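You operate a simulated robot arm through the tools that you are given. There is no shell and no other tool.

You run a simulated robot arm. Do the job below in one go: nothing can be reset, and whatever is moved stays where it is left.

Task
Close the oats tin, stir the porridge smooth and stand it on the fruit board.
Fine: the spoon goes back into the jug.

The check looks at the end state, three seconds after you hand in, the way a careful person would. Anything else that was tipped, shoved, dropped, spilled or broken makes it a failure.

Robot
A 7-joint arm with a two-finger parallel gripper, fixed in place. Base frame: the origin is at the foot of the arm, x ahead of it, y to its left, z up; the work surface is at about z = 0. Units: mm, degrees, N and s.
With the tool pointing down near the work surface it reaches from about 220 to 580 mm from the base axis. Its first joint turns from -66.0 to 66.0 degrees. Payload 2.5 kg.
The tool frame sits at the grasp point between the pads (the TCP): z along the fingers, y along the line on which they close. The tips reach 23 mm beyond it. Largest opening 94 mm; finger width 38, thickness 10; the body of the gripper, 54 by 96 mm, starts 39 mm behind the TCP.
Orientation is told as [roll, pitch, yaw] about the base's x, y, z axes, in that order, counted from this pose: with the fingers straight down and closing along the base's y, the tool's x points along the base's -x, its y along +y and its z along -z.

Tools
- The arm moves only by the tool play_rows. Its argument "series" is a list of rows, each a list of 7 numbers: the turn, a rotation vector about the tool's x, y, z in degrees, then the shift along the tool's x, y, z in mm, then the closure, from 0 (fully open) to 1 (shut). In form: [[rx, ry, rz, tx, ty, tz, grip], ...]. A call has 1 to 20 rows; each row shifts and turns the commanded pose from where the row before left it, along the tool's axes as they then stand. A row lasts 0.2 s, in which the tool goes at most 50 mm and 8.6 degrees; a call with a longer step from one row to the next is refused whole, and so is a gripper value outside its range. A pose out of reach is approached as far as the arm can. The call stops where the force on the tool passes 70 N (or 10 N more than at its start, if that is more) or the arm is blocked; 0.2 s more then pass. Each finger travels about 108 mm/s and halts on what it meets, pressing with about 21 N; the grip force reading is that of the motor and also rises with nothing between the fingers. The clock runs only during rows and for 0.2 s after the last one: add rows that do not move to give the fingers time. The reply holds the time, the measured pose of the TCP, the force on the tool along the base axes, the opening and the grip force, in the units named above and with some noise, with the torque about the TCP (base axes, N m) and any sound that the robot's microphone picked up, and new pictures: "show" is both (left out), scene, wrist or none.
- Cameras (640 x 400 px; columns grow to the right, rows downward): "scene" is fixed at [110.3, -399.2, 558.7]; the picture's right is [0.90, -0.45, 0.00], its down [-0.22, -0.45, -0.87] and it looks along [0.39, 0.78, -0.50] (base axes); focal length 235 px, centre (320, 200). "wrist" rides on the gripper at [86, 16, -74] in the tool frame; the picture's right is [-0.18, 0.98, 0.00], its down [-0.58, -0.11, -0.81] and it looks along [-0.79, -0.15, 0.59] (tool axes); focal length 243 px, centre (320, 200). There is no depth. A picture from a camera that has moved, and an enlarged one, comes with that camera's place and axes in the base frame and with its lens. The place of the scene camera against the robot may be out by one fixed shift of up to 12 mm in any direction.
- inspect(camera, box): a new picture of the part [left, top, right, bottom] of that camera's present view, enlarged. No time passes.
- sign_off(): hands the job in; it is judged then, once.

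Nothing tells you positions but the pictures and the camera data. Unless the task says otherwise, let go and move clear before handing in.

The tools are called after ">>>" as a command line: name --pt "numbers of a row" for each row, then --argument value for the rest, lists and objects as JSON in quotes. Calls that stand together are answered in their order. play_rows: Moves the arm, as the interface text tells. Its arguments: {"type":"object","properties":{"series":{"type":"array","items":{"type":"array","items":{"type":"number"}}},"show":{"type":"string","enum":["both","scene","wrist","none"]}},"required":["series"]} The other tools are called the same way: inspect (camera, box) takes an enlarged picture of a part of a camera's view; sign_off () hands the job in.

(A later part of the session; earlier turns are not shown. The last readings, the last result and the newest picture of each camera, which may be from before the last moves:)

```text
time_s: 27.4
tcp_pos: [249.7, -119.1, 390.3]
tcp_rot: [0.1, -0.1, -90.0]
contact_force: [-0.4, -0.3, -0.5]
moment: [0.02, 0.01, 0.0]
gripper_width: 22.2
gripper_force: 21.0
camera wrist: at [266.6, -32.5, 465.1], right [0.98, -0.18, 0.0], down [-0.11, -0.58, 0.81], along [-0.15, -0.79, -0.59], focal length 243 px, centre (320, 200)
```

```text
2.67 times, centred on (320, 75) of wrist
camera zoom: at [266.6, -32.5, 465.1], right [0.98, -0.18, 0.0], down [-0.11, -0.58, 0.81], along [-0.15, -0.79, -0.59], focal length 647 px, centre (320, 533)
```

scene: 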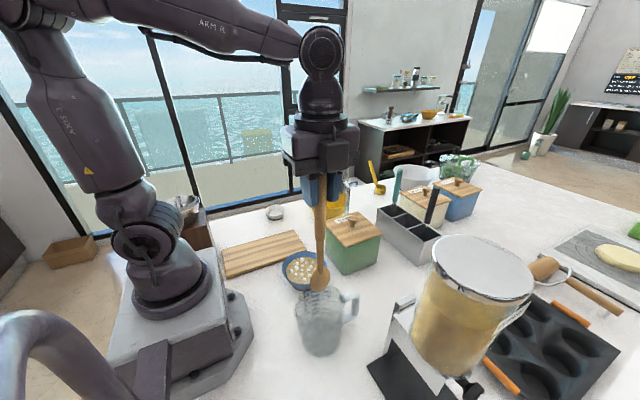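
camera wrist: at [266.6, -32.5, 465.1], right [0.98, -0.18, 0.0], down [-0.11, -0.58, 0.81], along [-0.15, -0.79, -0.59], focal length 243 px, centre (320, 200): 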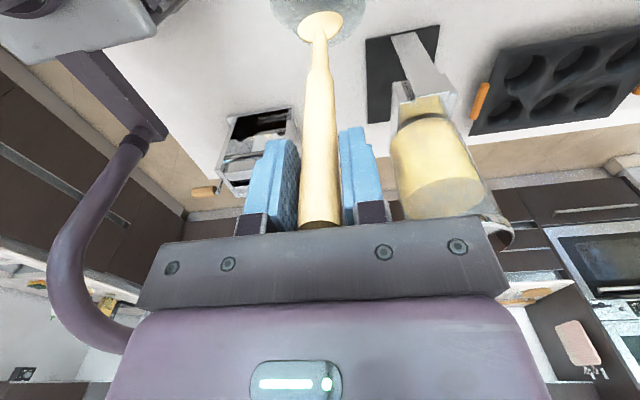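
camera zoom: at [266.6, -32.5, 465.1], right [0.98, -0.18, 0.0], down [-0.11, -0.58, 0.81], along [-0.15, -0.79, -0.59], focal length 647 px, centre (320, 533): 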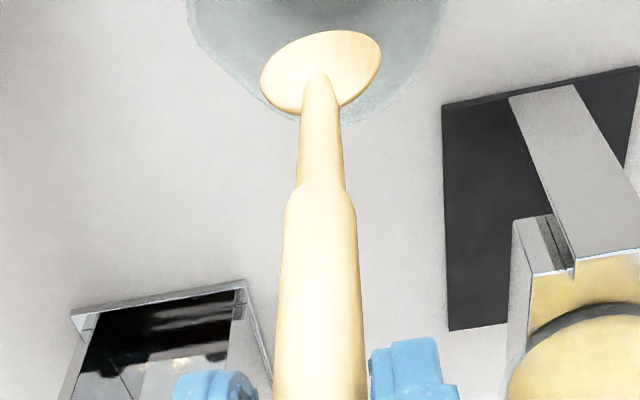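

The spoon is out of the jug, with its lower end about 222 mm below the TCP. I'll carry it past the bowl at this height to get a measured view of the bowl and board.

>>> play_rows --pt "0 0 0 20 3 0 1" --pt "0 0 0 37 5 0 1" --pt "0 0 0 38 5 0 1" --pt "0 0 0 38 5 0 1" --pt "0 0 0 38 5 0 1" --pt "0 0 0 38 5 0 1" --pt "0 0 0 38 5 0 1" --pt "0 0 0 22 0 0 1" --pt "0 0 0 0 0 0 1" --pt "0 0 0 0 0 0 1"

>>> inspect --camera "wrist" --box '[240, 0, 400, 120]'

>>> inspect --camera "scene" --box '[260, 220, 350, 310]'

```text
time_s: 29.6
tcp_pos: [282.0, 148.3, 388.9]
tcp_rot: [0.0, 0.0, -90.0]
contact_force: [0.3, 0.4, -0.8]
moment: [-0.01, -0.06, 0.01]
gripper_width: 22.4
gripper_force: 21.5
camera wrist: at [299.4, 234.5, 464.6], right [0.98, -0.19, 0.0], down [-0.11, -0.58, 0.81], along [-0.15, -0.79, -0.59], focal length 243 px, centre (320, 200)
```

scene: 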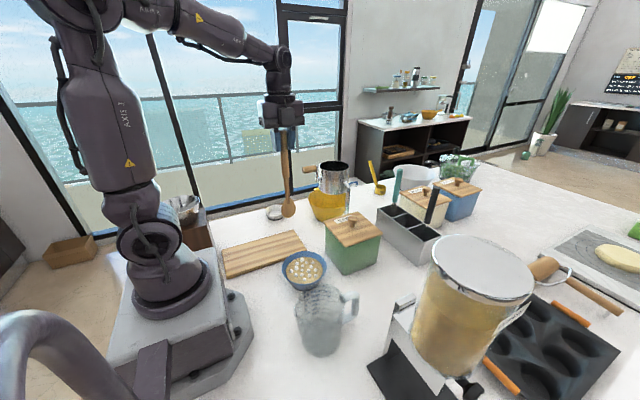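
wrist: 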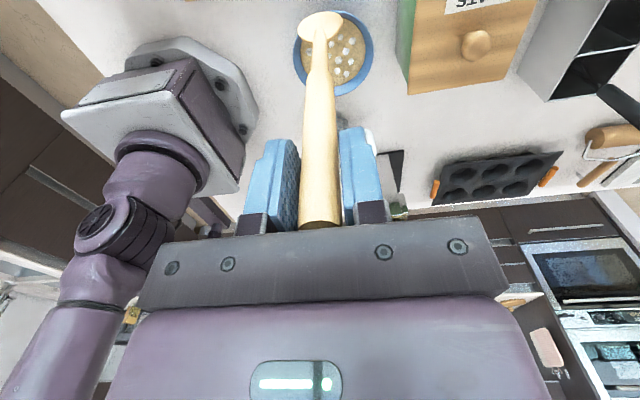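

```text
3.33 times, centred on (320, 60) of wrist
camera zoom: at [299.4, 234.5, 464.6], right [0.98, -0.19, 0.0], down [-0.11, -0.58, 0.81], along [-0.15, -0.79, -0.59], focal length 809 px, centre (320, 667)
```

zoom: 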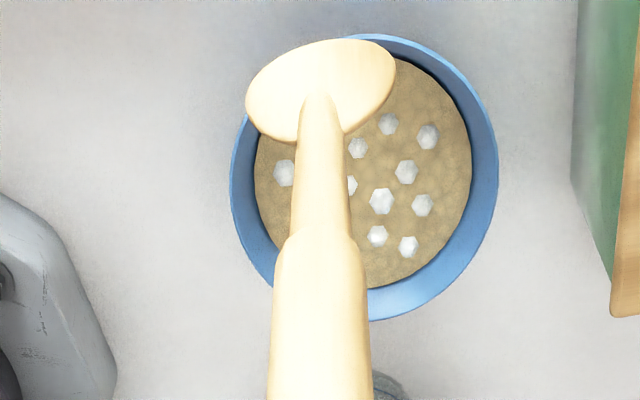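

```text
4.44 times, centred on (305, 265) of scene
camera zoom: at [110.3, -399.1, 558.7], right [0.9, -0.45, 0.0], down [-0.22, -0.45, -0.87], along [0.39, 0.78, -0.5], focal length 1046 px, centre (387, -89)
```

zoom: 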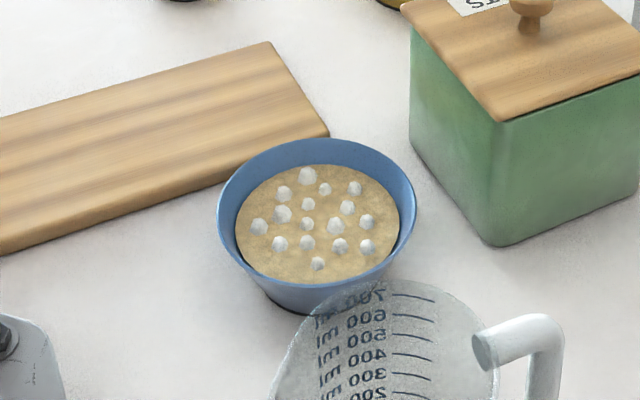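

The bowl is centred at about (287, 58.5), with rim z 44, rim radius 64, base radius 44 and the porridge surface near z 29. I'll bring the spoon over the centre and lower it into the porridge gently.

>>> play_rows --pt "0 0 0 -30 2 0 1" --pt "0 0 0 -35 2 0 1" --pt "0 0 0 -22 1 0 1" --pt "0 0 0 0 0 25 1" --pt "0 0 0 0 0 35 1" --pt "0 0 0 0 0 35 1" --pt "0 0 0 0 0 25 1" --pt "0 0 0 0 0 10 1" --pt "0 0 0 0 0 0 1"

>>> inspect --camera "scene" --box '[260, 190, 350, 310]'

>>> inspect --camera "wrist" --box '[200, 0, 440, 150]'

```text
time_s: 31.6
tcp_pos: [288.1, 61.1, 258.5]
tcp_rot: [0.0, 0.0, -90.0]
contact_force: [-1.0, -1.0, 0.0]
moment: [0.0, 0.02, 0.0]
gripper_width: 22.2
gripper_force: 21.3
camera wrist: at [304.0, 147.6, 332.8], right [0.98, -0.18, 0.0], down [-0.11, -0.58, 0.81], along [-0.15, -0.79, -0.59], focal length 243 px, centre (320, 200)
```

scene: 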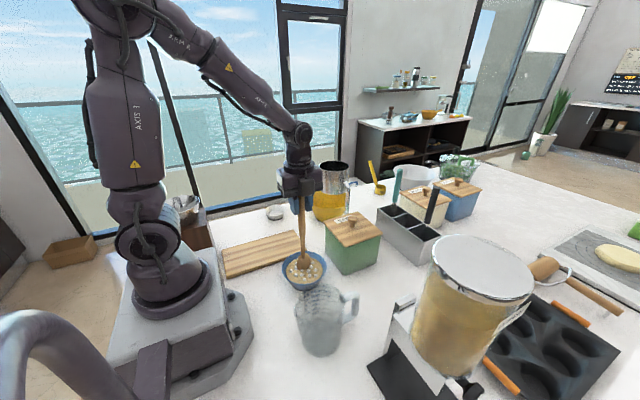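
wrist: 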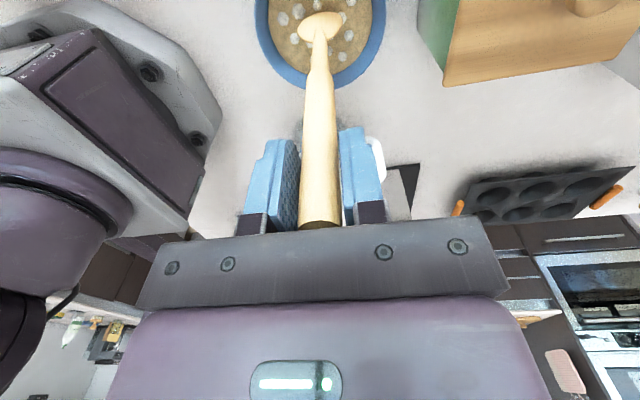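

```text
3.33 times, centred on (305, 250) of scene
camera zoom: at [110.3, -399.2, 558.7], right [0.9, -0.45, 0.0], down [-0.22, -0.45, -0.87], along [0.39, 0.78, -0.5], focal length 784 px, centre (370, 33)
```

zoom: 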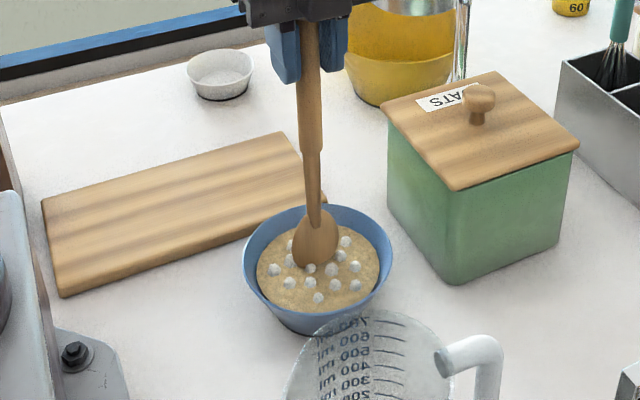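

```text
2.67 times, centred on (320, 75) of wrist
camera zoom: at [304.0, 147.6, 332.8], right [0.98, -0.18, 0.0], down [-0.11, -0.58, 0.81], along [-0.15, -0.79, -0.59], focal length 647 px, centre (320, 533)
```

zoom: 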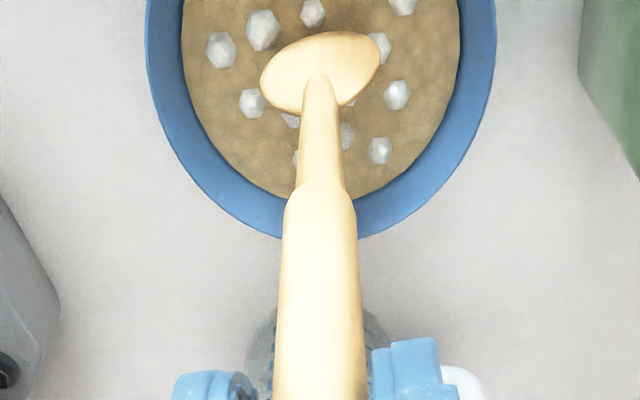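

The spoon is just above the porridge and centred. I'll lower it into the porridge and check the force.

>>> play_rows --pt "0 0 0 0 0 5 1" --pt "0 0 0 0 0 5 1" --pt "0 0 0 0 0 5 1" --pt "0 0 0 0 0 4 1" --pt "0 0 0 0 0 0 1"

>>> inspect --camera "scene" --box '[260, 190, 350, 310]'

```text
time_s: 32.8
tcp_pos: [287.4, 62.7, 240.7]
tcp_rot: [0.0, 0.0, -89.9]
contact_force: [-0.6, -0.3, -1.6]
moment: [-0.01, -0.01, -0.02]
gripper_width: 22.2
gripper_force: 21.1
camera wrist: at [304.0, 148.5, 314.8], right [0.98, -0.18, 0.0], down [-0.11, -0.58, 0.81], along [-0.15, -0.79, -0.59], focal length 243 px, centre (320, 200)
```

scene: 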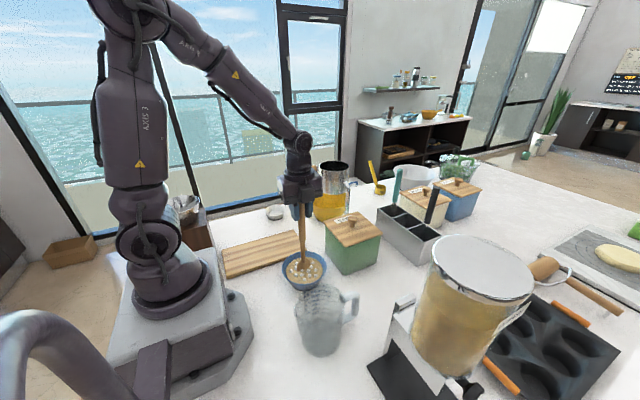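
wrist: 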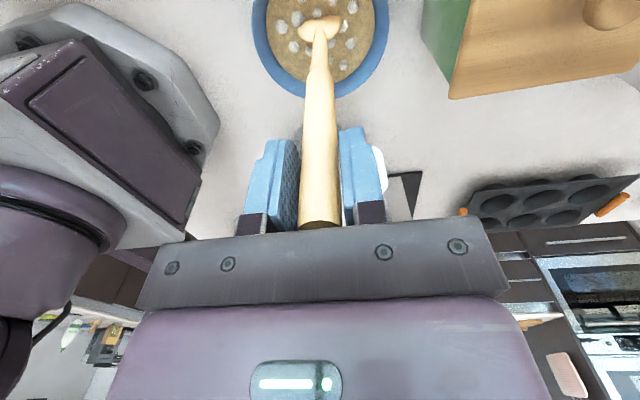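

```text
3.33 times, centred on (305, 250) of scene
camera zoom: at [110.3, -399.2, 558.7], right [0.9, -0.45, 0.0], down [-0.22, -0.45, -0.87], along [0.39, 0.78, -0.5], focal length 784 px, centre (370, 33)
```

zoom: 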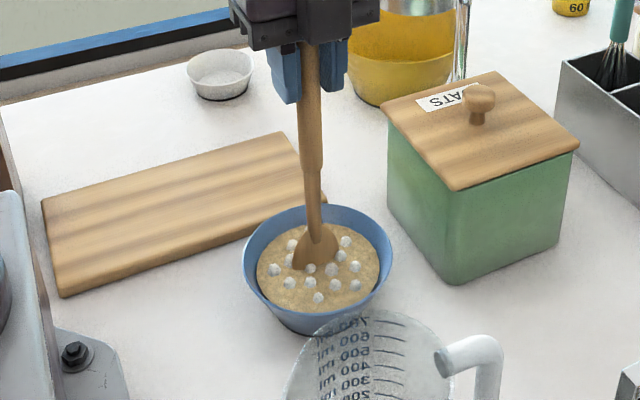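

No resistance so far. I'll go 4 mm deeper and stir one circle of 18 mm radius, then look.

>>> play_rows --pt "0 0 0 -0.5 9 3 1" --pt "0 0 0 0 9 1 1" --pt "0 0 0 6.89 -1.37 0 1" --pt "0 0 0 5.84 -3.9 0 1" --pt "0 0 0 3.9 -5.84 0 1" --pt "0 0 0 1.37 -6.89 0 1" --pt "0 0 0 -1.37 -6.89 0 1" --pt "0 0 0 -3.9 -5.84 0 1" --pt "0 0 0 -5.84 -3.9 0 1" --pt "0 0 0 -6.89 -1.37 0 1" --pt "0 0 0 -6.89 1.37 0 1" --pt "0 0 0 -5.84 3.9 0 1" --pt "0 0 0 -3.9 5.84 0 1" --pt "0 0 0 -1.37 6.89 0 1" --pt "0 0 0 1.37 6.89 0 1" --pt "0 0 0 3.9 5.84 0 1" --pt "0 0 0 5.84 3.9 0 1" --pt "0 0 0 6.89 1.37 0 1"

>>> inspect --camera "scene" --box '[260, 190, 350, 310]'

>>> inspect --camera "wrist" --box '[220, 0, 420, 120]'

```text
time_s: 36.6
tcp_pos: [304.6, 62.0, 236.8]
tcp_rot: [0.0, 0.0, -90.1]
contact_force: [-1.6, -0.7, 0.2]
moment: [-0.25, 0.28, -0.02]
gripper_width: 22.3
gripper_force: 20.5
camera wrist: at [321.9, 148.2, 311.2], right [0.98, -0.18, 0.0], down [-0.11, -0.58, 0.81], along [-0.15, -0.79, -0.59], focal length 243 px, centre (320, 200)
```

scene: 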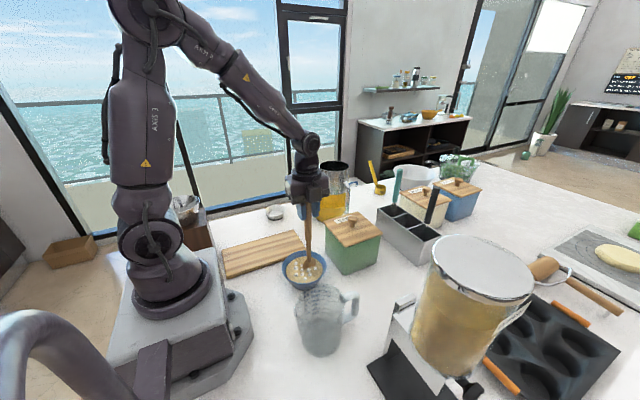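
wrist: 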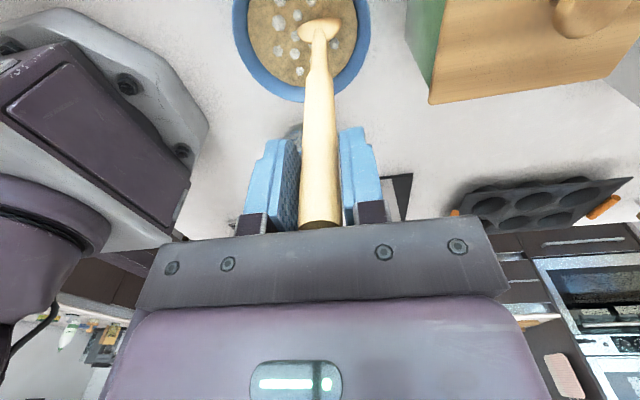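

```text
3.33 times, centred on (305, 250) of scene
camera zoom: at [110.3, -399.2, 558.7], right [0.9, -0.45, 0.0], down [-0.22, -0.45, -0.87], along [0.39, 0.78, -0.5], focal length 784 px, centre (370, 33)
```

zoom: 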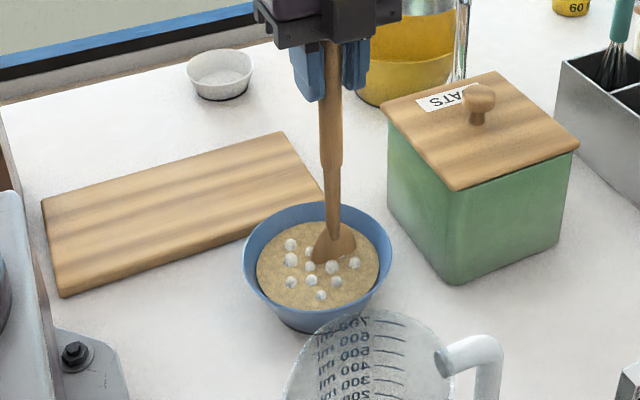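

```text
3.20 times, centred on (320, 60) of wrist
camera zoom: at [321.9, 148.2, 311.2], right [0.98, -0.18, 0.0], down [-0.11, -0.58, 0.81], along [-0.15, -0.79, -0.59], focal length 776 px, centre (320, 648)
```

zoom: 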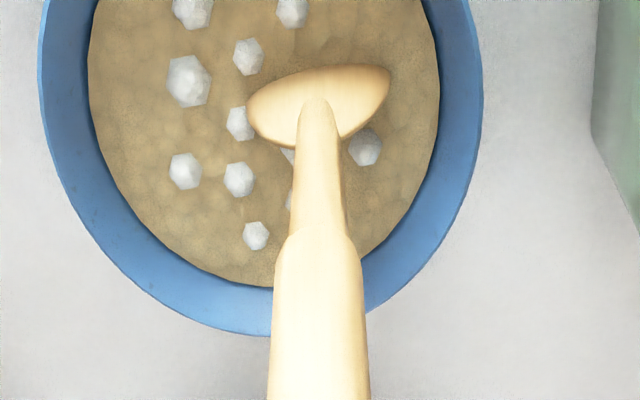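

The lumps are dissolving: there were about 15 and fewer remain. The forces are tiny and the bowl hasn't moved. I'll keep stirring with wider and smaller loops.

>>> play_rows --pt "0 0 0 0 2 0 1" --pt "0 0 0 10.72 -1.52 0 1" --pt "0 0 0 9.09 -4.33 0 1" --pt "0 0 0 6.07 -6.49 0 1" --pt "0 0 0 2.13 -7.65 0 1" --pt "0 0 0 -2.13 -7.65 0 1" --pt "0 0 0 -6.07 -6.49 0 1" --pt "0 0 0 -9.09 -4.33 0 1" --pt "0 0 0 -10.72 -1.52 0 1" --pt "0 0 0 -10.72 1.52 0 1" --pt "0 0 0 -9.09 4.33 0 1" --pt "0 0 0 -6.07 6.49 0 1" --pt "0 0 0 -2.13 7.65 0 1" --pt "0 0 0 2.13 7.65 0 1" --pt "0 0 0 6.07 6.49 0 1" --pt "0 0 0 9.09 4.33 0 1" --pt "0 0 0 10.72 1.52 0 1" --show "none"

>>> inspect --camera "scene" --box '[260, 190, 350, 310]'

>>> inspect --camera "wrist" --box '[220, 0, 420, 120]'

```text
time_s: 40.2
tcp_pos: [308.0, 61.9, 235.0]
tcp_rot: [-0.1, 0.0, -90.0]
contact_force: [-1.0, -1.0, -0.2]
moment: [-0.06, 0.21, 0.01]
gripper_width: 22.1
gripper_force: 20.9
```

```text
3.33 times, centred on (305, 250) of scene
camera zoom: at [110.3, -399.2, 558.7], right [0.9, -0.45, 0.0], down [-0.22, -0.45, -0.87], along [0.39, 0.78, -0.5], focal length 784 px, centre (370, 33)
```

zoom: 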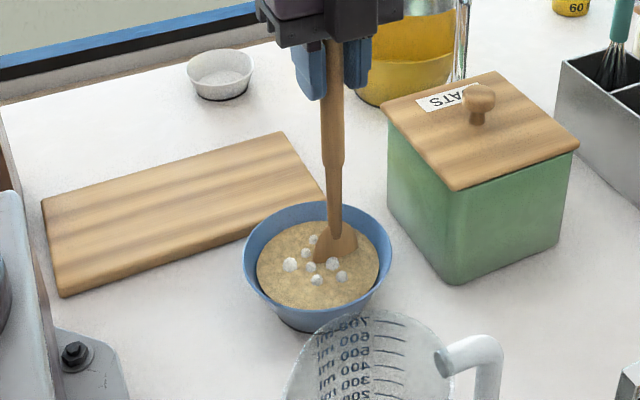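

```text
3.20 times, centred on (320, 60) of wrist
camera zoom: at [323.5, 148.8, 311.6], right [0.98, -0.18, 0.0], down [-0.11, -0.58, 0.81], along [-0.15, -0.79, -0.59], focal length 776 px, centre (320, 648)
```

zoom: 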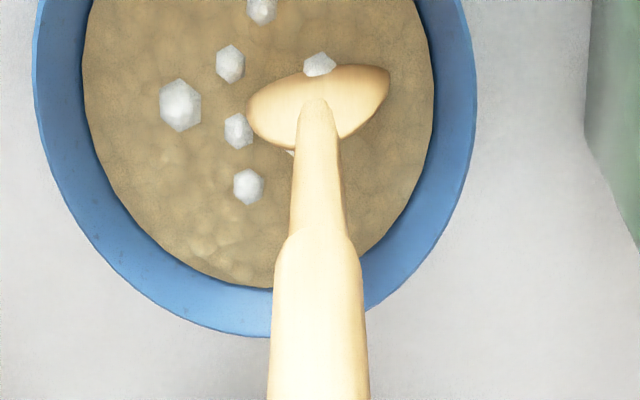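

It is working, with about 8 lumps left, mostly near the centre. I'll stir a small loop next.

>>> play_rows --pt "0 0 0 0 -9 0 1" --pt "0 0 0 7.7 -3.2 0 1" --pt "0 0 0 3.2 -7.7 0 1" --pt "0 0 0 -3.2 -7.7 0 1" --pt "0 0 0 -7.7 -3.2 0 1" --pt "0 0 0 -7.7 3.2 0 1" --pt "0 0 0 -3.2 7.7 0 1" --pt "0 0 0 3.2 7.7 0 1" --pt "0 0 0 7.7 3.2 0 1" --pt "0 0 0 7.7 -3.2 0 1" --pt "0 0 0 3.2 -7.7 0 1" --pt "0 0 0 -3.2 -7.7 0 1" --pt "0 0 0 -7.7 -3.2 0 1" --pt "0 0 0 -7.7 3.2 0 1" --pt "0 0 0 -3.2 7.7 0 1" --pt "0 0 0 3.2 7.7 0 1" --pt "0 0 0 7.7 3.2 0 1" --show "none"

>>> inspect --camera "scene" --box '[260, 190, 350, 310]'

>>> inspect --camera "wrist" --box '[220, 0, 420, 120]'

```text
time_s: 43.8
tcp_pos: [298.9, 61.1, 236.3]
tcp_rot: [0.0, 0.0, -90.0]
contact_force: [-0.4, 1.2, -0.3]
moment: [0.01, 0.02, 0.0]
gripper_width: 22.4
gripper_force: 21.5
```

```text
3.33 times, centred on (305, 250) of scene
camera zoom: at [110.3, -399.2, 558.7], right [0.9, -0.45, 0.0], down [-0.22, -0.45, -0.87], along [0.39, 0.78, -0.5], focal length 784 px, centre (370, 33)
```

zoom: 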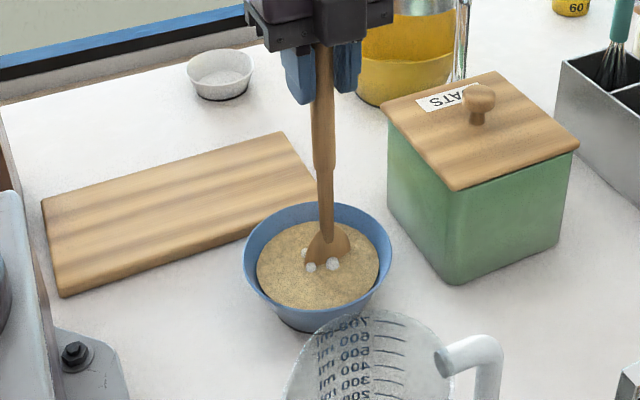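

```text
3.20 times, centred on (320, 60) of wrist
camera zoom: at [315.0, 148.4, 310.8], right [0.98, -0.18, 0.0], down [-0.11, -0.58, 0.81], along [-0.15, -0.79, -0.59], focal length 776 px, centre (320, 648)
```

zoom: 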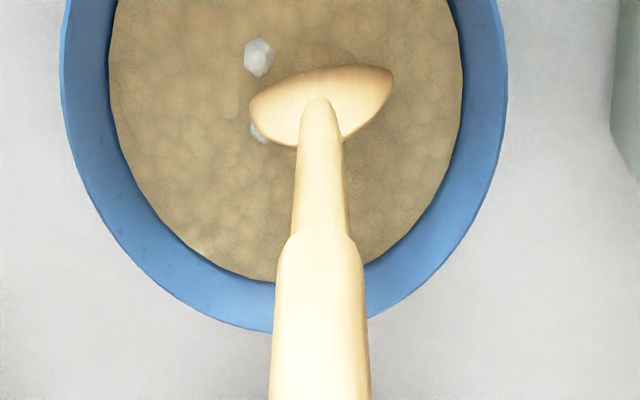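

A few lumps remain right around the centre. I'll do tight loops there, then a wide one.

>>> play_rows --pt "0 0 0 -3 -6 0 1" --pt "0 0 0 -4 -6 0 1" --pt "0 0 0 -2 -6 0 1" --pt "0 0 0 5 -2 0 1" --pt "0 0 0 6 3 0 1" --pt "0 0 0 2 7 0 1" --pt "0 0 0 -6 4 0 1" --pt "0 0 0 -7 0 0 1" --pt "0 0 0 -3 -6 0 1" --pt "0 0 0 3 -6 0 1" --pt "0 0 0 6 0 0 1" --pt "0 0 0 5 5 0 1" --pt "0 0 0 -2 7 0 1" --pt "0 0 0 -8 4 0 1" --pt "0 0 0 -6 -5 0 1" --pt "0 0 0 -2 -8 0 1" --pt "0 0 0 7 -2 0 1" --pt "0 0 0 9 4 0 1" --pt "0 0 0 0 8 0 1" --show "none"

>>> inspect --camera "scene" --box '[260, 190, 350, 310]'

>>> inspect --camera "wrist" --box '[220, 0, 420, 120]'

```text
time_s: 47.8
tcp_pos: [293.5, 61.3, 235.4]
tcp_rot: [0.0, 0.0, -90.1]
contact_force: [-0.3, 0.0, 0.2]
moment: [0.02, 0.01, -0.02]
gripper_width: 22.6
gripper_force: 21.3
```

```text
3.33 times, centred on (305, 250) of scene
camera zoom: at [110.3, -399.2, 558.7], right [0.9, -0.45, 0.0], down [-0.22, -0.45, -0.87], along [0.39, 0.78, -0.5], focal length 784 px, centre (370, 33)
```

zoom: 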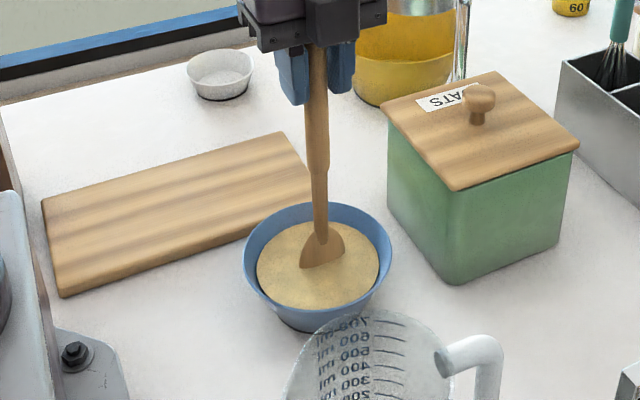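

```text
3.20 times, centred on (320, 60) of wrist
camera zoom: at [309.9, 148.4, 311.7], right [0.98, -0.18, 0.0], down [-0.11, -0.58, 0.81], along [-0.15, -0.79, -0.59], focal length 776 px, centre (320, 648)
```

zoom: 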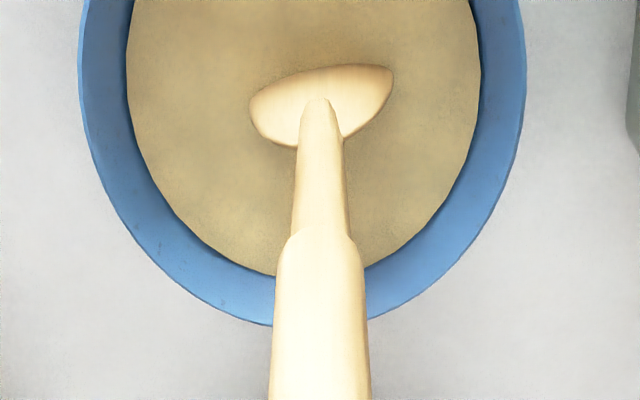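

The porridge is now smooth and uniform. I'll raise the spoon over the bowl and hold a moment in case it drips.

>>> play_rows --pt "0 0 0 0 -5 0 1" --pt "0 0 0 0 0 -10 1" --pt "0 0 0 0 0 -15 1" --pt "0 0 0 0 0 -15 1" --pt "0 0 0 0 0 -10 1" --pt "0 0 0 0 0 0 1" --pt "0 0 0 0 0 0 1" --pt "0 0 0 0 0 0 1" --pt "0 0 0 0 0 0 1" --pt "0 0 0 0 0 0 1" --pt "0 0 0 0 0 0 1" --pt "0 0 0 0 0 0 1" --pt "0 0 0 0 0 0 1" --pt "0 0 0 0 0 0 1" --pt "0 0 0 0 0 0 1"

>>> inspect --camera "scene" --box '[260, 190, 350, 310]'

>>> inspect --camera "wrist" --box '[220, 0, 420, 120]'

```text
time_s: 51.0
tcp_pos: [288.5, 61.6, 285.5]
tcp_rot: [-0.1, 0.0, -90.0]
contact_force: [0.1, -1.0, -0.8]
moment: [0.01, -0.05, 0.01]
gripper_width: 22.5
gripper_force: 20.8
camera wrist: at [305.8, 148.2, 360.0], right [0.98, -0.18, 0.0], down [-0.11, -0.58, 0.81], along [-0.15, -0.79, -0.59], focal length 243 px, centre (320, 200)
```

scene: 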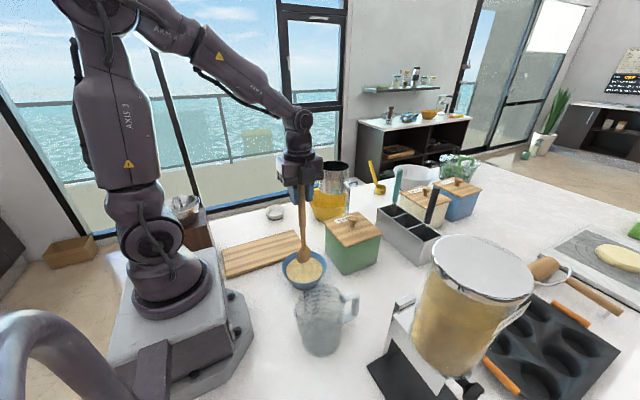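
wrist: 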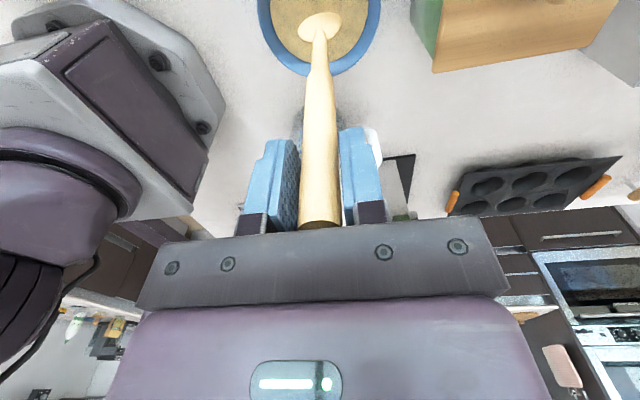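

```text
3.33 times, centred on (305, 250) of scene
camera zoom: at [110.3, -399.2, 558.7], right [0.9, -0.45, 0.0], down [-0.22, -0.45, -0.87], along [0.39, 0.78, -0.5], focal length 784 px, centre (370, 33)
```

zoom: 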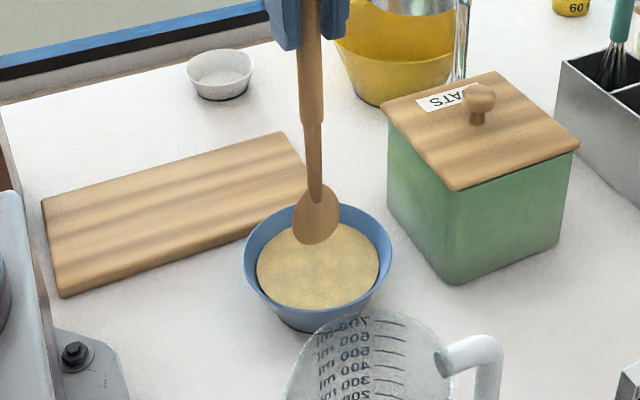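

```text
3.20 times, centred on (320, 60) of wrist
camera zoom: at [305.8, 148.2, 360.0], right [0.98, -0.18, 0.0], down [-0.11, -0.58, 0.81], along [-0.15, -0.79, -0.59], focal length 776 px, centre (320, 648)
```

zoom: 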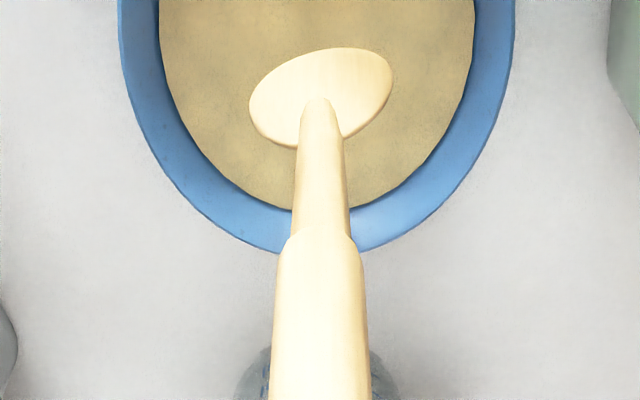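

The spoon is clean with no drips. I'll raise it, carry it back over the jug along the same line, and check alignment before lowering.

>>> play_rows --pt "0 0 0 0 0 -25 1" --pt "0 0 0 0 0 -35 1" --pt "0 0 0 0 0 -35 1" --pt "0 0 0 0 0 -10 1" --pt "0 0 0 -20 -4 0 1" --pt "0 0 0 -35 -7 0 1" --pt "0 0 0 -35 -7 0 1" --pt "0 0 0 -35 -8 0 1" --pt "0 0 0 -35 -8 0 1" --pt "0 0 0 -20 -4 0 1" --pt "0 0 0 0 0 0 1" --pt "0 0 0 0 0 0 1"

>>> inspect --camera "scene" --box '[260, 190, 400, 370]'

>>> inspect --camera "wrist" --box '[220, 0, 420, 120]'

```text
time_s: 53.6
tcp_pos: [250.1, -118.4, 391.2]
tcp_rot: [0.0, 0.0, -90.0]
contact_force: [0.7, 0.7, 0.3]
moment: [-0.02, -0.03, -0.02]
gripper_width: 22.1
gripper_force: 21.3
camera wrist: at [266.3, -31.4, 466.8], right [0.98, -0.18, 0.0], down [-0.11, -0.58, 0.81], along [-0.15, -0.79, -0.59], focal length 243 px, centre (320, 200)
```

scene: 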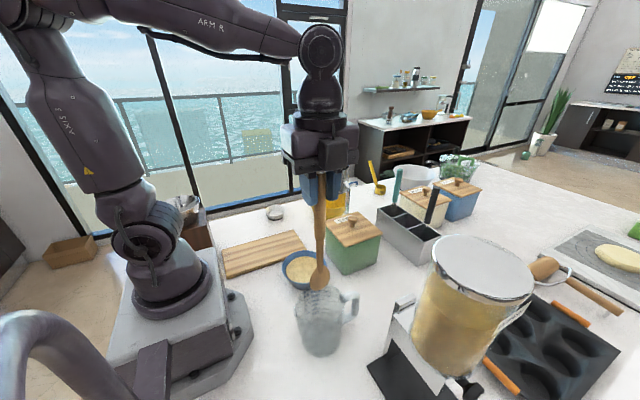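
wrist: 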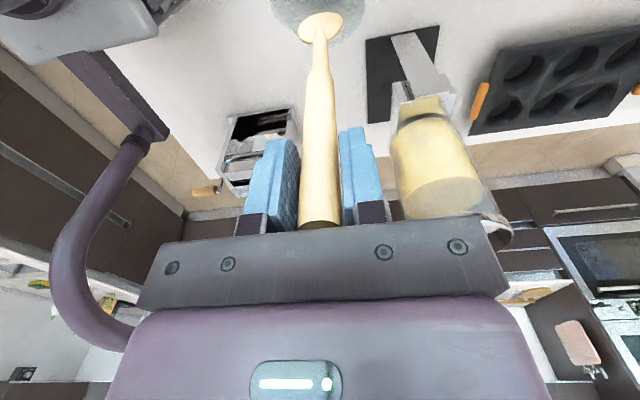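

```text
2.22 times, centred on (330, 280) of scene
camera zoom: at [110.3, -399.2, 558.7], right [0.9, -0.45, 0.0], down [-0.22, -0.45, -0.87], along [0.39, 0.78, -0.5], focal length 523 px, centre (298, 22)
```

zoom: 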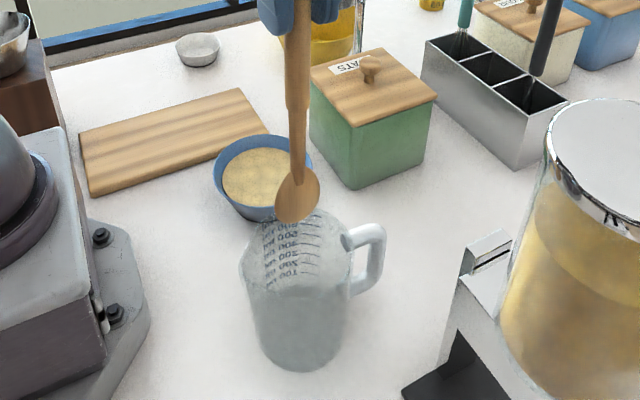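

```text
3.20 times, centred on (320, 60) of wrist
camera zoom: at [266.3, -31.4, 466.8], right [0.98, -0.18, 0.0], down [-0.11, -0.58, 0.81], along [-0.15, -0.79, -0.59], focal length 776 px, centre (320, 648)
```

zoom: 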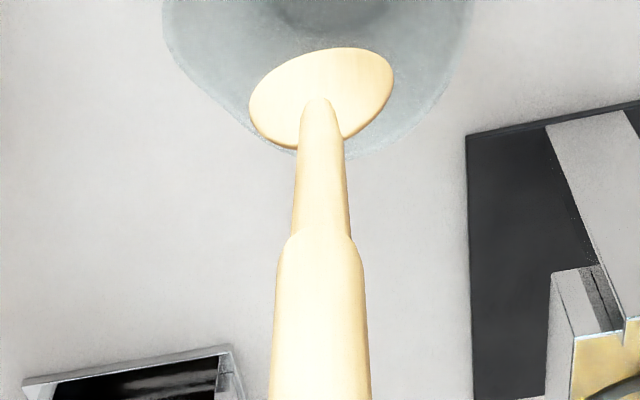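

The alignment matches the lift exactly. I'll lower the spoon into the jug to just above its original resting height.

>>> play_rows --pt "0 0 0 -0.7 0 15 1" --pt "0 0 0 0 0 25 1" --pt "0 0 0 0 0 25 1" --pt "0 0 0 0 0 25 1" --pt "0 0 0 0 0 25 1" --pt "0 0 0 0 0 20 1" --pt "0 0 0 0 0 15 1" --pt "0 0 0 0 0 8 1" --pt "0 0 0 0 0 2.5 1" --pt "0 0 0 0 0 0 1"

>>> inspect --camera "scene" --box '[260, 190, 400, 370]'

```text
time_s: 55.8
tcp_pos: [251.2, -118.4, 230.8]
tcp_rot: [0.0, -0.1, -90.0]
contact_force: [-0.1, 0.6, -0.7]
moment: [-0.04, -0.01, -0.02]
gripper_width: 22.4
gripper_force: 21.1
camera wrist: at [266.9, -32.4, 305.9], right [0.98, -0.18, 0.0], down [-0.11, -0.58, 0.81], along [-0.15, -0.79, -0.59], focal length 243 px, centre (320, 200)
```

scene: 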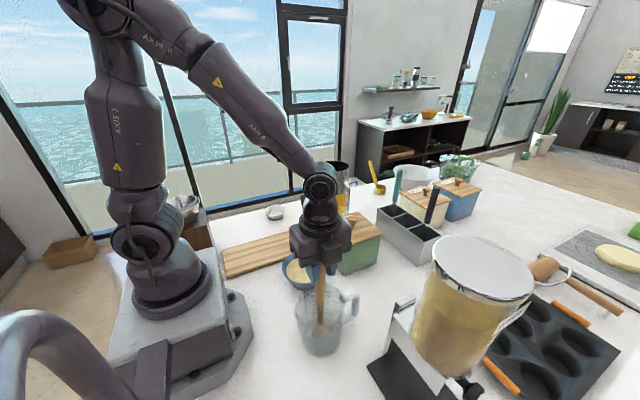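
wrist: 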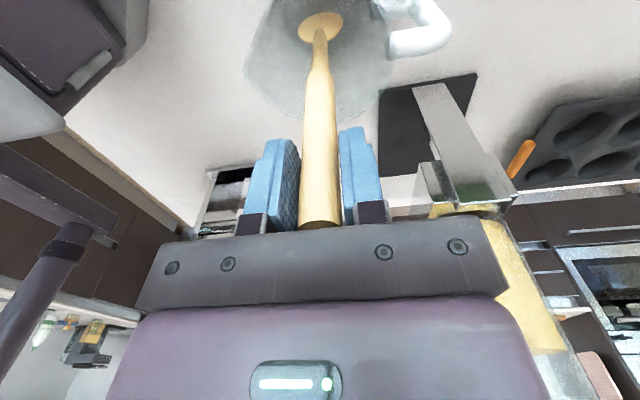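

```text
2.22 times, centred on (330, 280) of scene
camera zoom: at [110.3, -399.2, 558.7], right [0.9, -0.45, 0.0], down [-0.22, -0.45, -0.87], along [0.39, 0.78, -0.5], focal length 523 px, centre (298, 22)
```

zoom: 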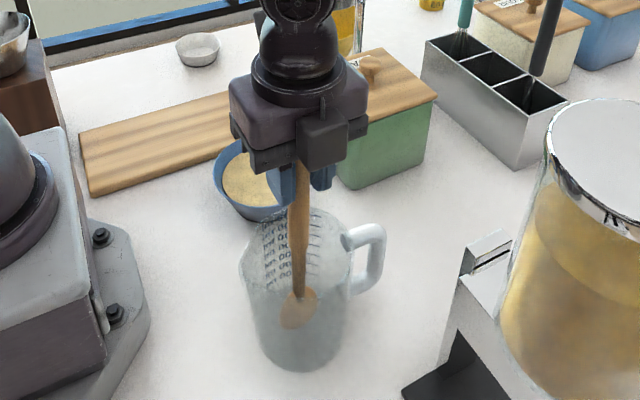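

>>> play_rows --pt "0 0 0 0 0 1.2 1" --pt "0 0 0 0 0 0 1" --show "none"

>>> play_rows --pt "0 0 0 0 0 1 1" --pt "0 0 0 0 0 0 1" --show "none"

```text
time_s: 56.4
tcp_pos: [249.4, -119.1, 229.3]
tcp_rot: [-0.1, 0.1, -90.1]
contact_force: [-0.2, 0.1, -0.5]
moment: [0.0, -0.01, 0.02]
gripper_width: 22.4
gripper_force: 21.2
```

```text
time_s: 57.0
tcp_pos: [250.3, -119.2, 228.1]
tcp_rot: [0.1, 0.1, -90.0]
contact_force: [-1.1, 1.4, 8.5]
moment: [0.23, 0.12, -0.02]
gripper_width: 22.2
gripper_force: 21.7
```

The spoon touches the jug floor. I'll ease off, then open slowly and watch how it settles.

>>> play_rows --pt "0 0 0 0 0 -0.7 1" --pt "0 0 0 0 0 0 0.9" --pt "0 0 0 0 0 0 0.75" --pt "0 0 0 0 0 0 0.7" --pt "0 0 0 0 0 0 0.65" --pt "0 0 0 0 0 0 0.6" --pt "0 0 0 0 0 0 0.6" --pt "0 0 0 0 0 0 0.6" --pt "0 0 0 0 0 0 0.6"

>>> inspect --camera "scene" --box '[260, 190, 400, 370]'

```text
time_s: 59.0
tcp_pos: [250.4, -120.4, 231.0]
tcp_rot: [0.0, 0.0, -89.9]
contact_force: [0.8, -0.1, 0.4]
moment: [0.04, -0.03, 0.0]
gripper_width: 37.6
gripper_force: 0.1
camera wrist: at [266.6, -32.3, 304.1], right [0.98, -0.18, 0.0], down [-0.11, -0.58, 0.81], along [-0.15, -0.79, -0.59], focal length 243 px, centre (320, 200)
```

scene: 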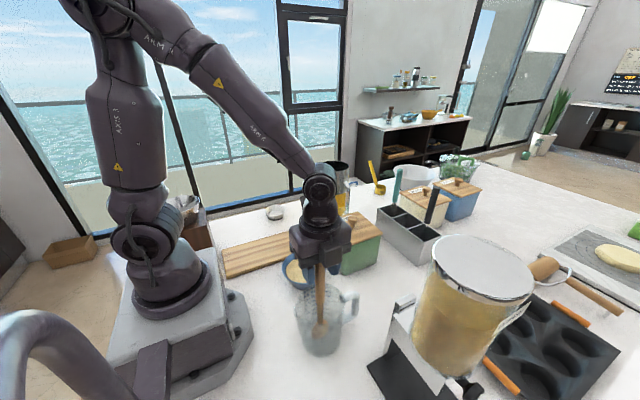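
wrist: 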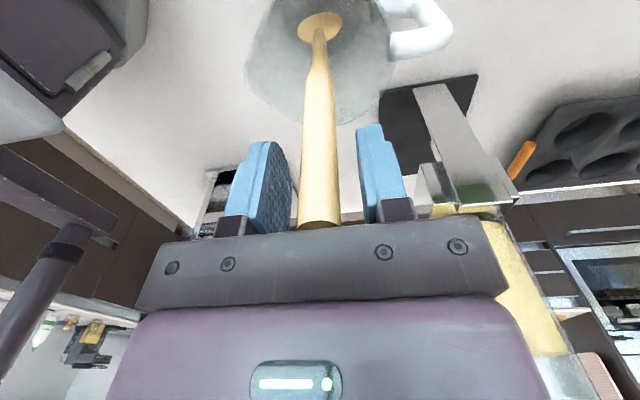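

```text
2.22 times, centred on (330, 280) of scene
camera zoom: at [110.3, -399.2, 558.7], right [0.9, -0.45, 0.0], down [-0.22, -0.45, -0.87], along [0.39, 0.78, -0.5], focal length 523 px, centre (298, 22)
```

zoom: 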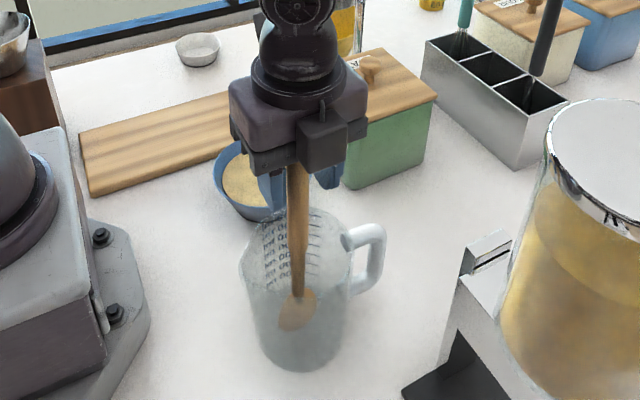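

The spoon stays upright on its own. I'll open fully and rise straight up.

>>> play_rows --pt "0 0 0 0 0 0 0.3" --pt "0 0 0 0 0 0 0" --pt "0 0 0 0 0 0 0" --pt "0 0 0 0 0 -10 0" --pt "0 0 0 0 0 -25 0" --pt "0 0 0 0 0 -35 0" --pt "0 0 0 0 0 -40 0" --pt "0 0 0 0 0 -20 0" --pt "0 0 0 0 0 0 0"

>>> inspect --camera "scene" --box '[260, 190, 400, 370]'

```text
time_s: 61.0
tcp_pos: [252.0, -119.2, 360.3]
tcp_rot: [0.0, 0.0, -90.0]
contact_force: [1.2, 0.5, 0.6]
moment: [-0.04, 0.04, -0.01]
gripper_width: 94.1
gripper_force: 0.1
camera wrist: at [267.5, -32.4, 434.6], right [0.98, -0.18, 0.0], down [-0.11, -0.58, 0.81], along [-0.15, -0.79, -0.59], focal length 243 px, centre (320, 200)
```

scene: 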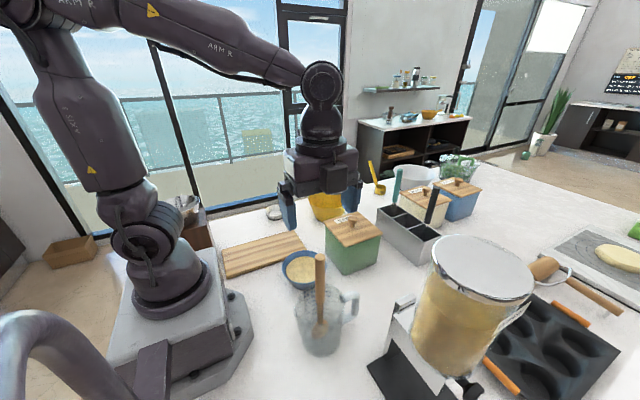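
wrist: 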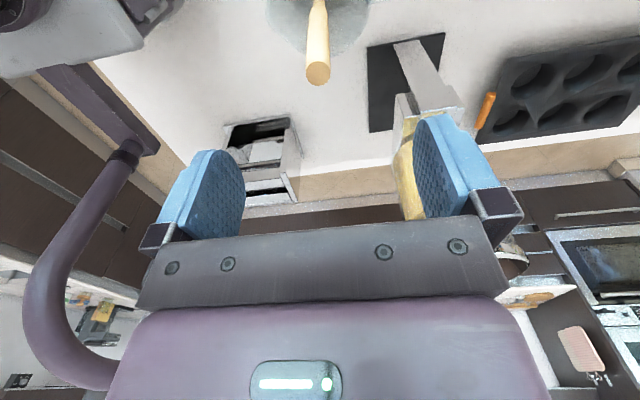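

```text
2.22 times, centred on (330, 280) of scene
camera zoom: at [110.3, -399.2, 558.7], right [0.9, -0.45, 0.0], down [-0.22, -0.45, -0.87], along [0.39, 0.78, -0.5], focal length 523 px, centre (298, 22)
```

zoom: 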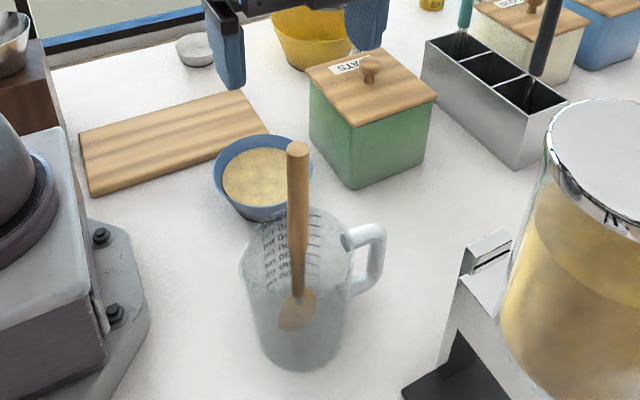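

The spoon is back in the jug and standing. Next is the bowl, which is wider than the gripper opens, so I'll pinch its rim on the clear +y side with the fingers tilted along the wall. First I'll move over and turn the wrist.

>>> play_rows --pt "0 0 0 20 3 0 0.3" --pt "0 0 0 40 4.5 0 0.3" --pt "0 0 0 40 4.5 0 0.3" --pt "0 0 0 40 4.5 0 0.3" --pt "0 0 0 40 4.5 0 0.3" --pt "0 0 0 40 4.5 0 0.3" --pt "0 0 0 40 4.5 0 0.3" --pt "0 0 0 40 4.5 0 0.3" --pt "0 0 -8.2 0 0 0 0.3" --pt "0 0 -8.2 0 0 0 0.3" --pt "0 0 -8.2 0 0 0 0.3" --pt "0 0 -8.2 0 0 0 0.3" --pt "0 0 -8.2 0 0 0 0.3" --pt "0 0 -8.2 0 0 0 0.3" --pt "0 0 -8.2 0 0 0 0.3" --pt "0 0 -8.2 0 0 0 0.3" --pt "0 0 -8.2 0 0 0 0.3" --pt "0 0 -8.2 0 0 0 0.3"

```text
time_s: 64.8
tcp_pos: [285.9, 180.3, 357.7]
tcp_rot: [0.0, 0.0, -7.9]
contact_force: [-0.5, 0.3, 0.2]
moment: [-0.01, 0.0, 0.0]
gripper_width: 65.8
gripper_force: 0.1
camera wrist: at [202.0, 209.3, 433.5], right [0.32, 0.95, 0.0], down [0.56, -0.19, 0.81], along [0.76, -0.26, -0.59], focal length 243 px, centre (320, 200)
```

scene: 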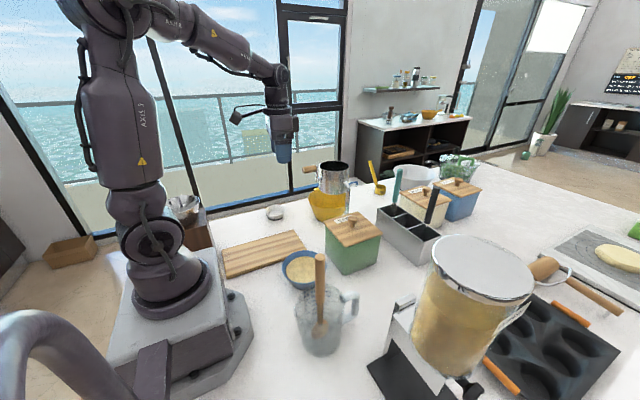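
wrist: 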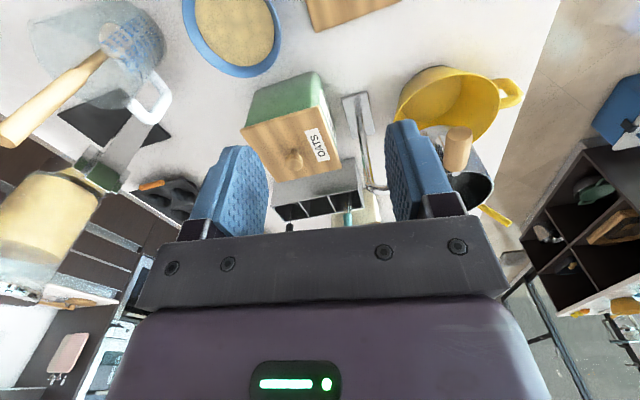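

>>> inspect --camera "wrist" --box '[160, 0, 400, 120]'

>>> inspect --camera "scene" --box '[210, 220, 350, 310]'

```text
2.67 times, centred on (280, 60) of wrist
camera zoom: at [202.0, 209.3, 433.5], right [0.32, 0.95, 0.0], down [0.56, -0.19, 0.81], along [0.76, -0.26, -0.59], focal length 647 px, centre (427, 573)
```

zoom: 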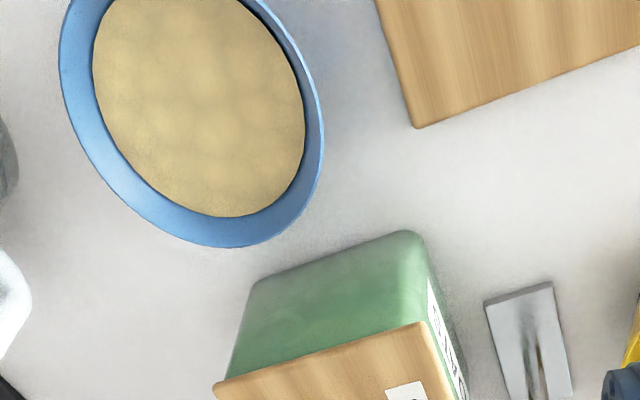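

```text
4.44 times, centred on (280, 265) of scene
camera zoom: at [110.3, -399.2, 558.7], right [0.9, -0.45, 0.0], down [-0.22, -0.45, -0.87], along [0.39, 0.78, -0.5], focal length 1046 px, centre (498, -89)
```

zoom: 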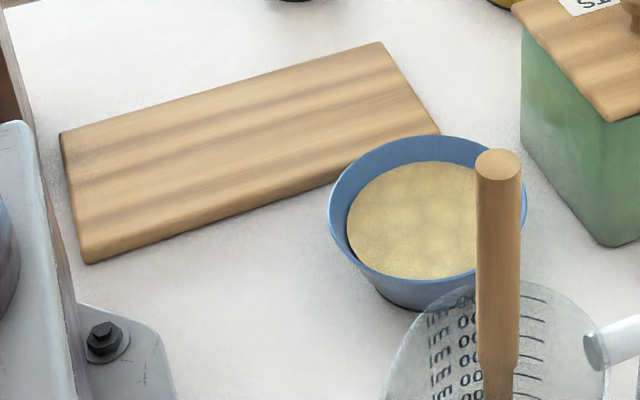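

The bowl hasn't moved. I'll finish turning to yaw 0, come down beside the rim, and tilt the tool 24° so the fingers line up with the sloping wall.

>>> play_rows --pt "0 0 -8 0 0 0 0.5" --pt "0 0 0 -2 -5 30 0.5" --pt "0 0 0 0 -6 42 0.5" --pt "0 0 0 0 -6 42 0.5" --pt "0 0 0 0 -6 42 0.57" --pt "0 0 0 0 -6 42 0.57" --pt "0 0 0 0 -6 42 0.57" --pt "8 0 0 0 0 0 0.57" --pt "8 0 0 0 0 0 0.57" --pt "8 0 0 0 0 0 0.57" --pt "0 0 0 0 0 0 0.57"

>>> inspect --camera "scene" --box '[210, 190, 350, 310]'

>>> inspect --camera "wrist" --box '[160, 0, 480, 240]'

```text
time_s: 67.2
tcp_pos: [285.5, 144.8, 119.2]
tcp_rot: [-24.1, 0.0, 0.0]
contact_force: [0.8, -0.7, -0.1]
moment: [-0.01, 0.04, -0.02]
gripper_width: 40.5
gripper_force: 0.1
camera wrist: at [200.4, 191.3, 180.8], right [0.18, 0.9, -0.4], down [0.58, 0.23, 0.78], along [0.79, -0.38, -0.48], focal length 243 px, centre (320, 200)
```

scene: 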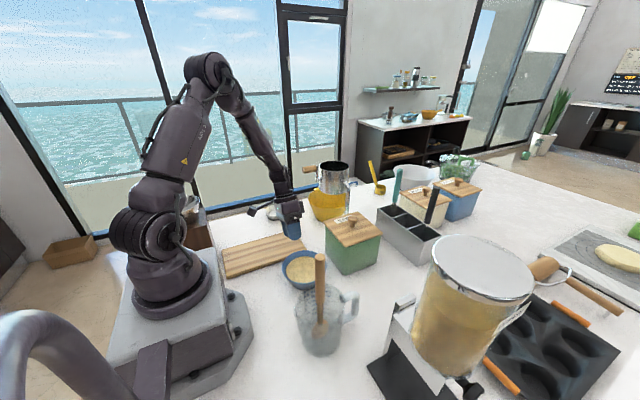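
wrist: 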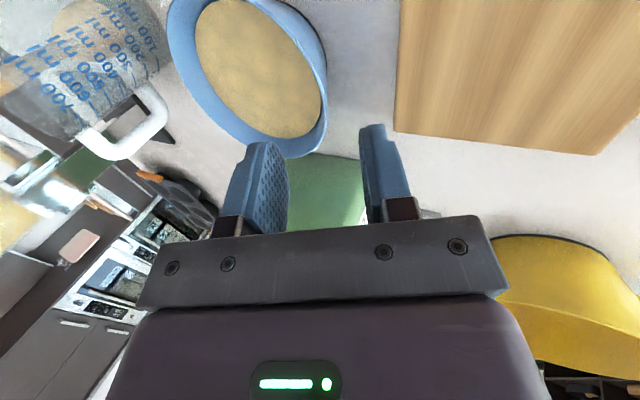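

```text
3.33 times, centred on (280, 250) of scene
camera zoom: at [110.3, -399.1, 558.7], right [0.9, -0.45, 0.0], down [-0.22, -0.45, -0.87], along [0.39, 0.78, -0.5], focal length 784 px, centre (453, 33)
```

zoom: 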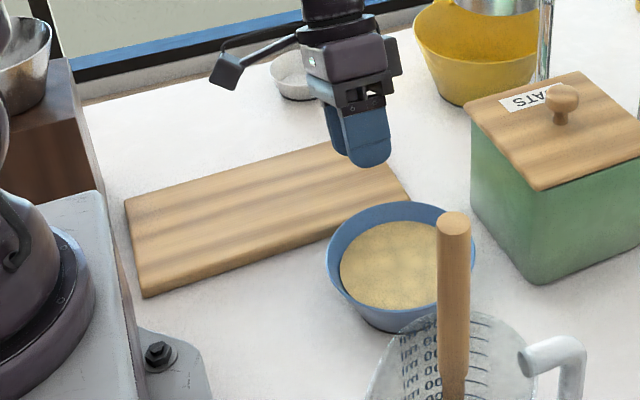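

```text
1.67 times, centred on (320, 120) of wrist
camera zoom: at [200.4, 191.3, 180.8], right [0.18, 0.9, -0.4], down [0.58, 0.23, 0.78], along [0.79, -0.38, -0.48], focal length 404 px, centre (320, 333)
```

zoom: 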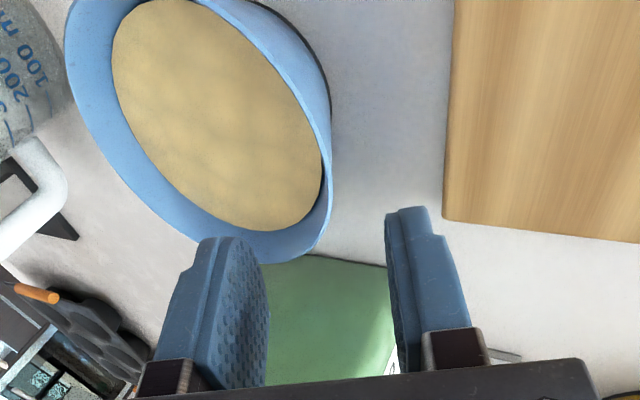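

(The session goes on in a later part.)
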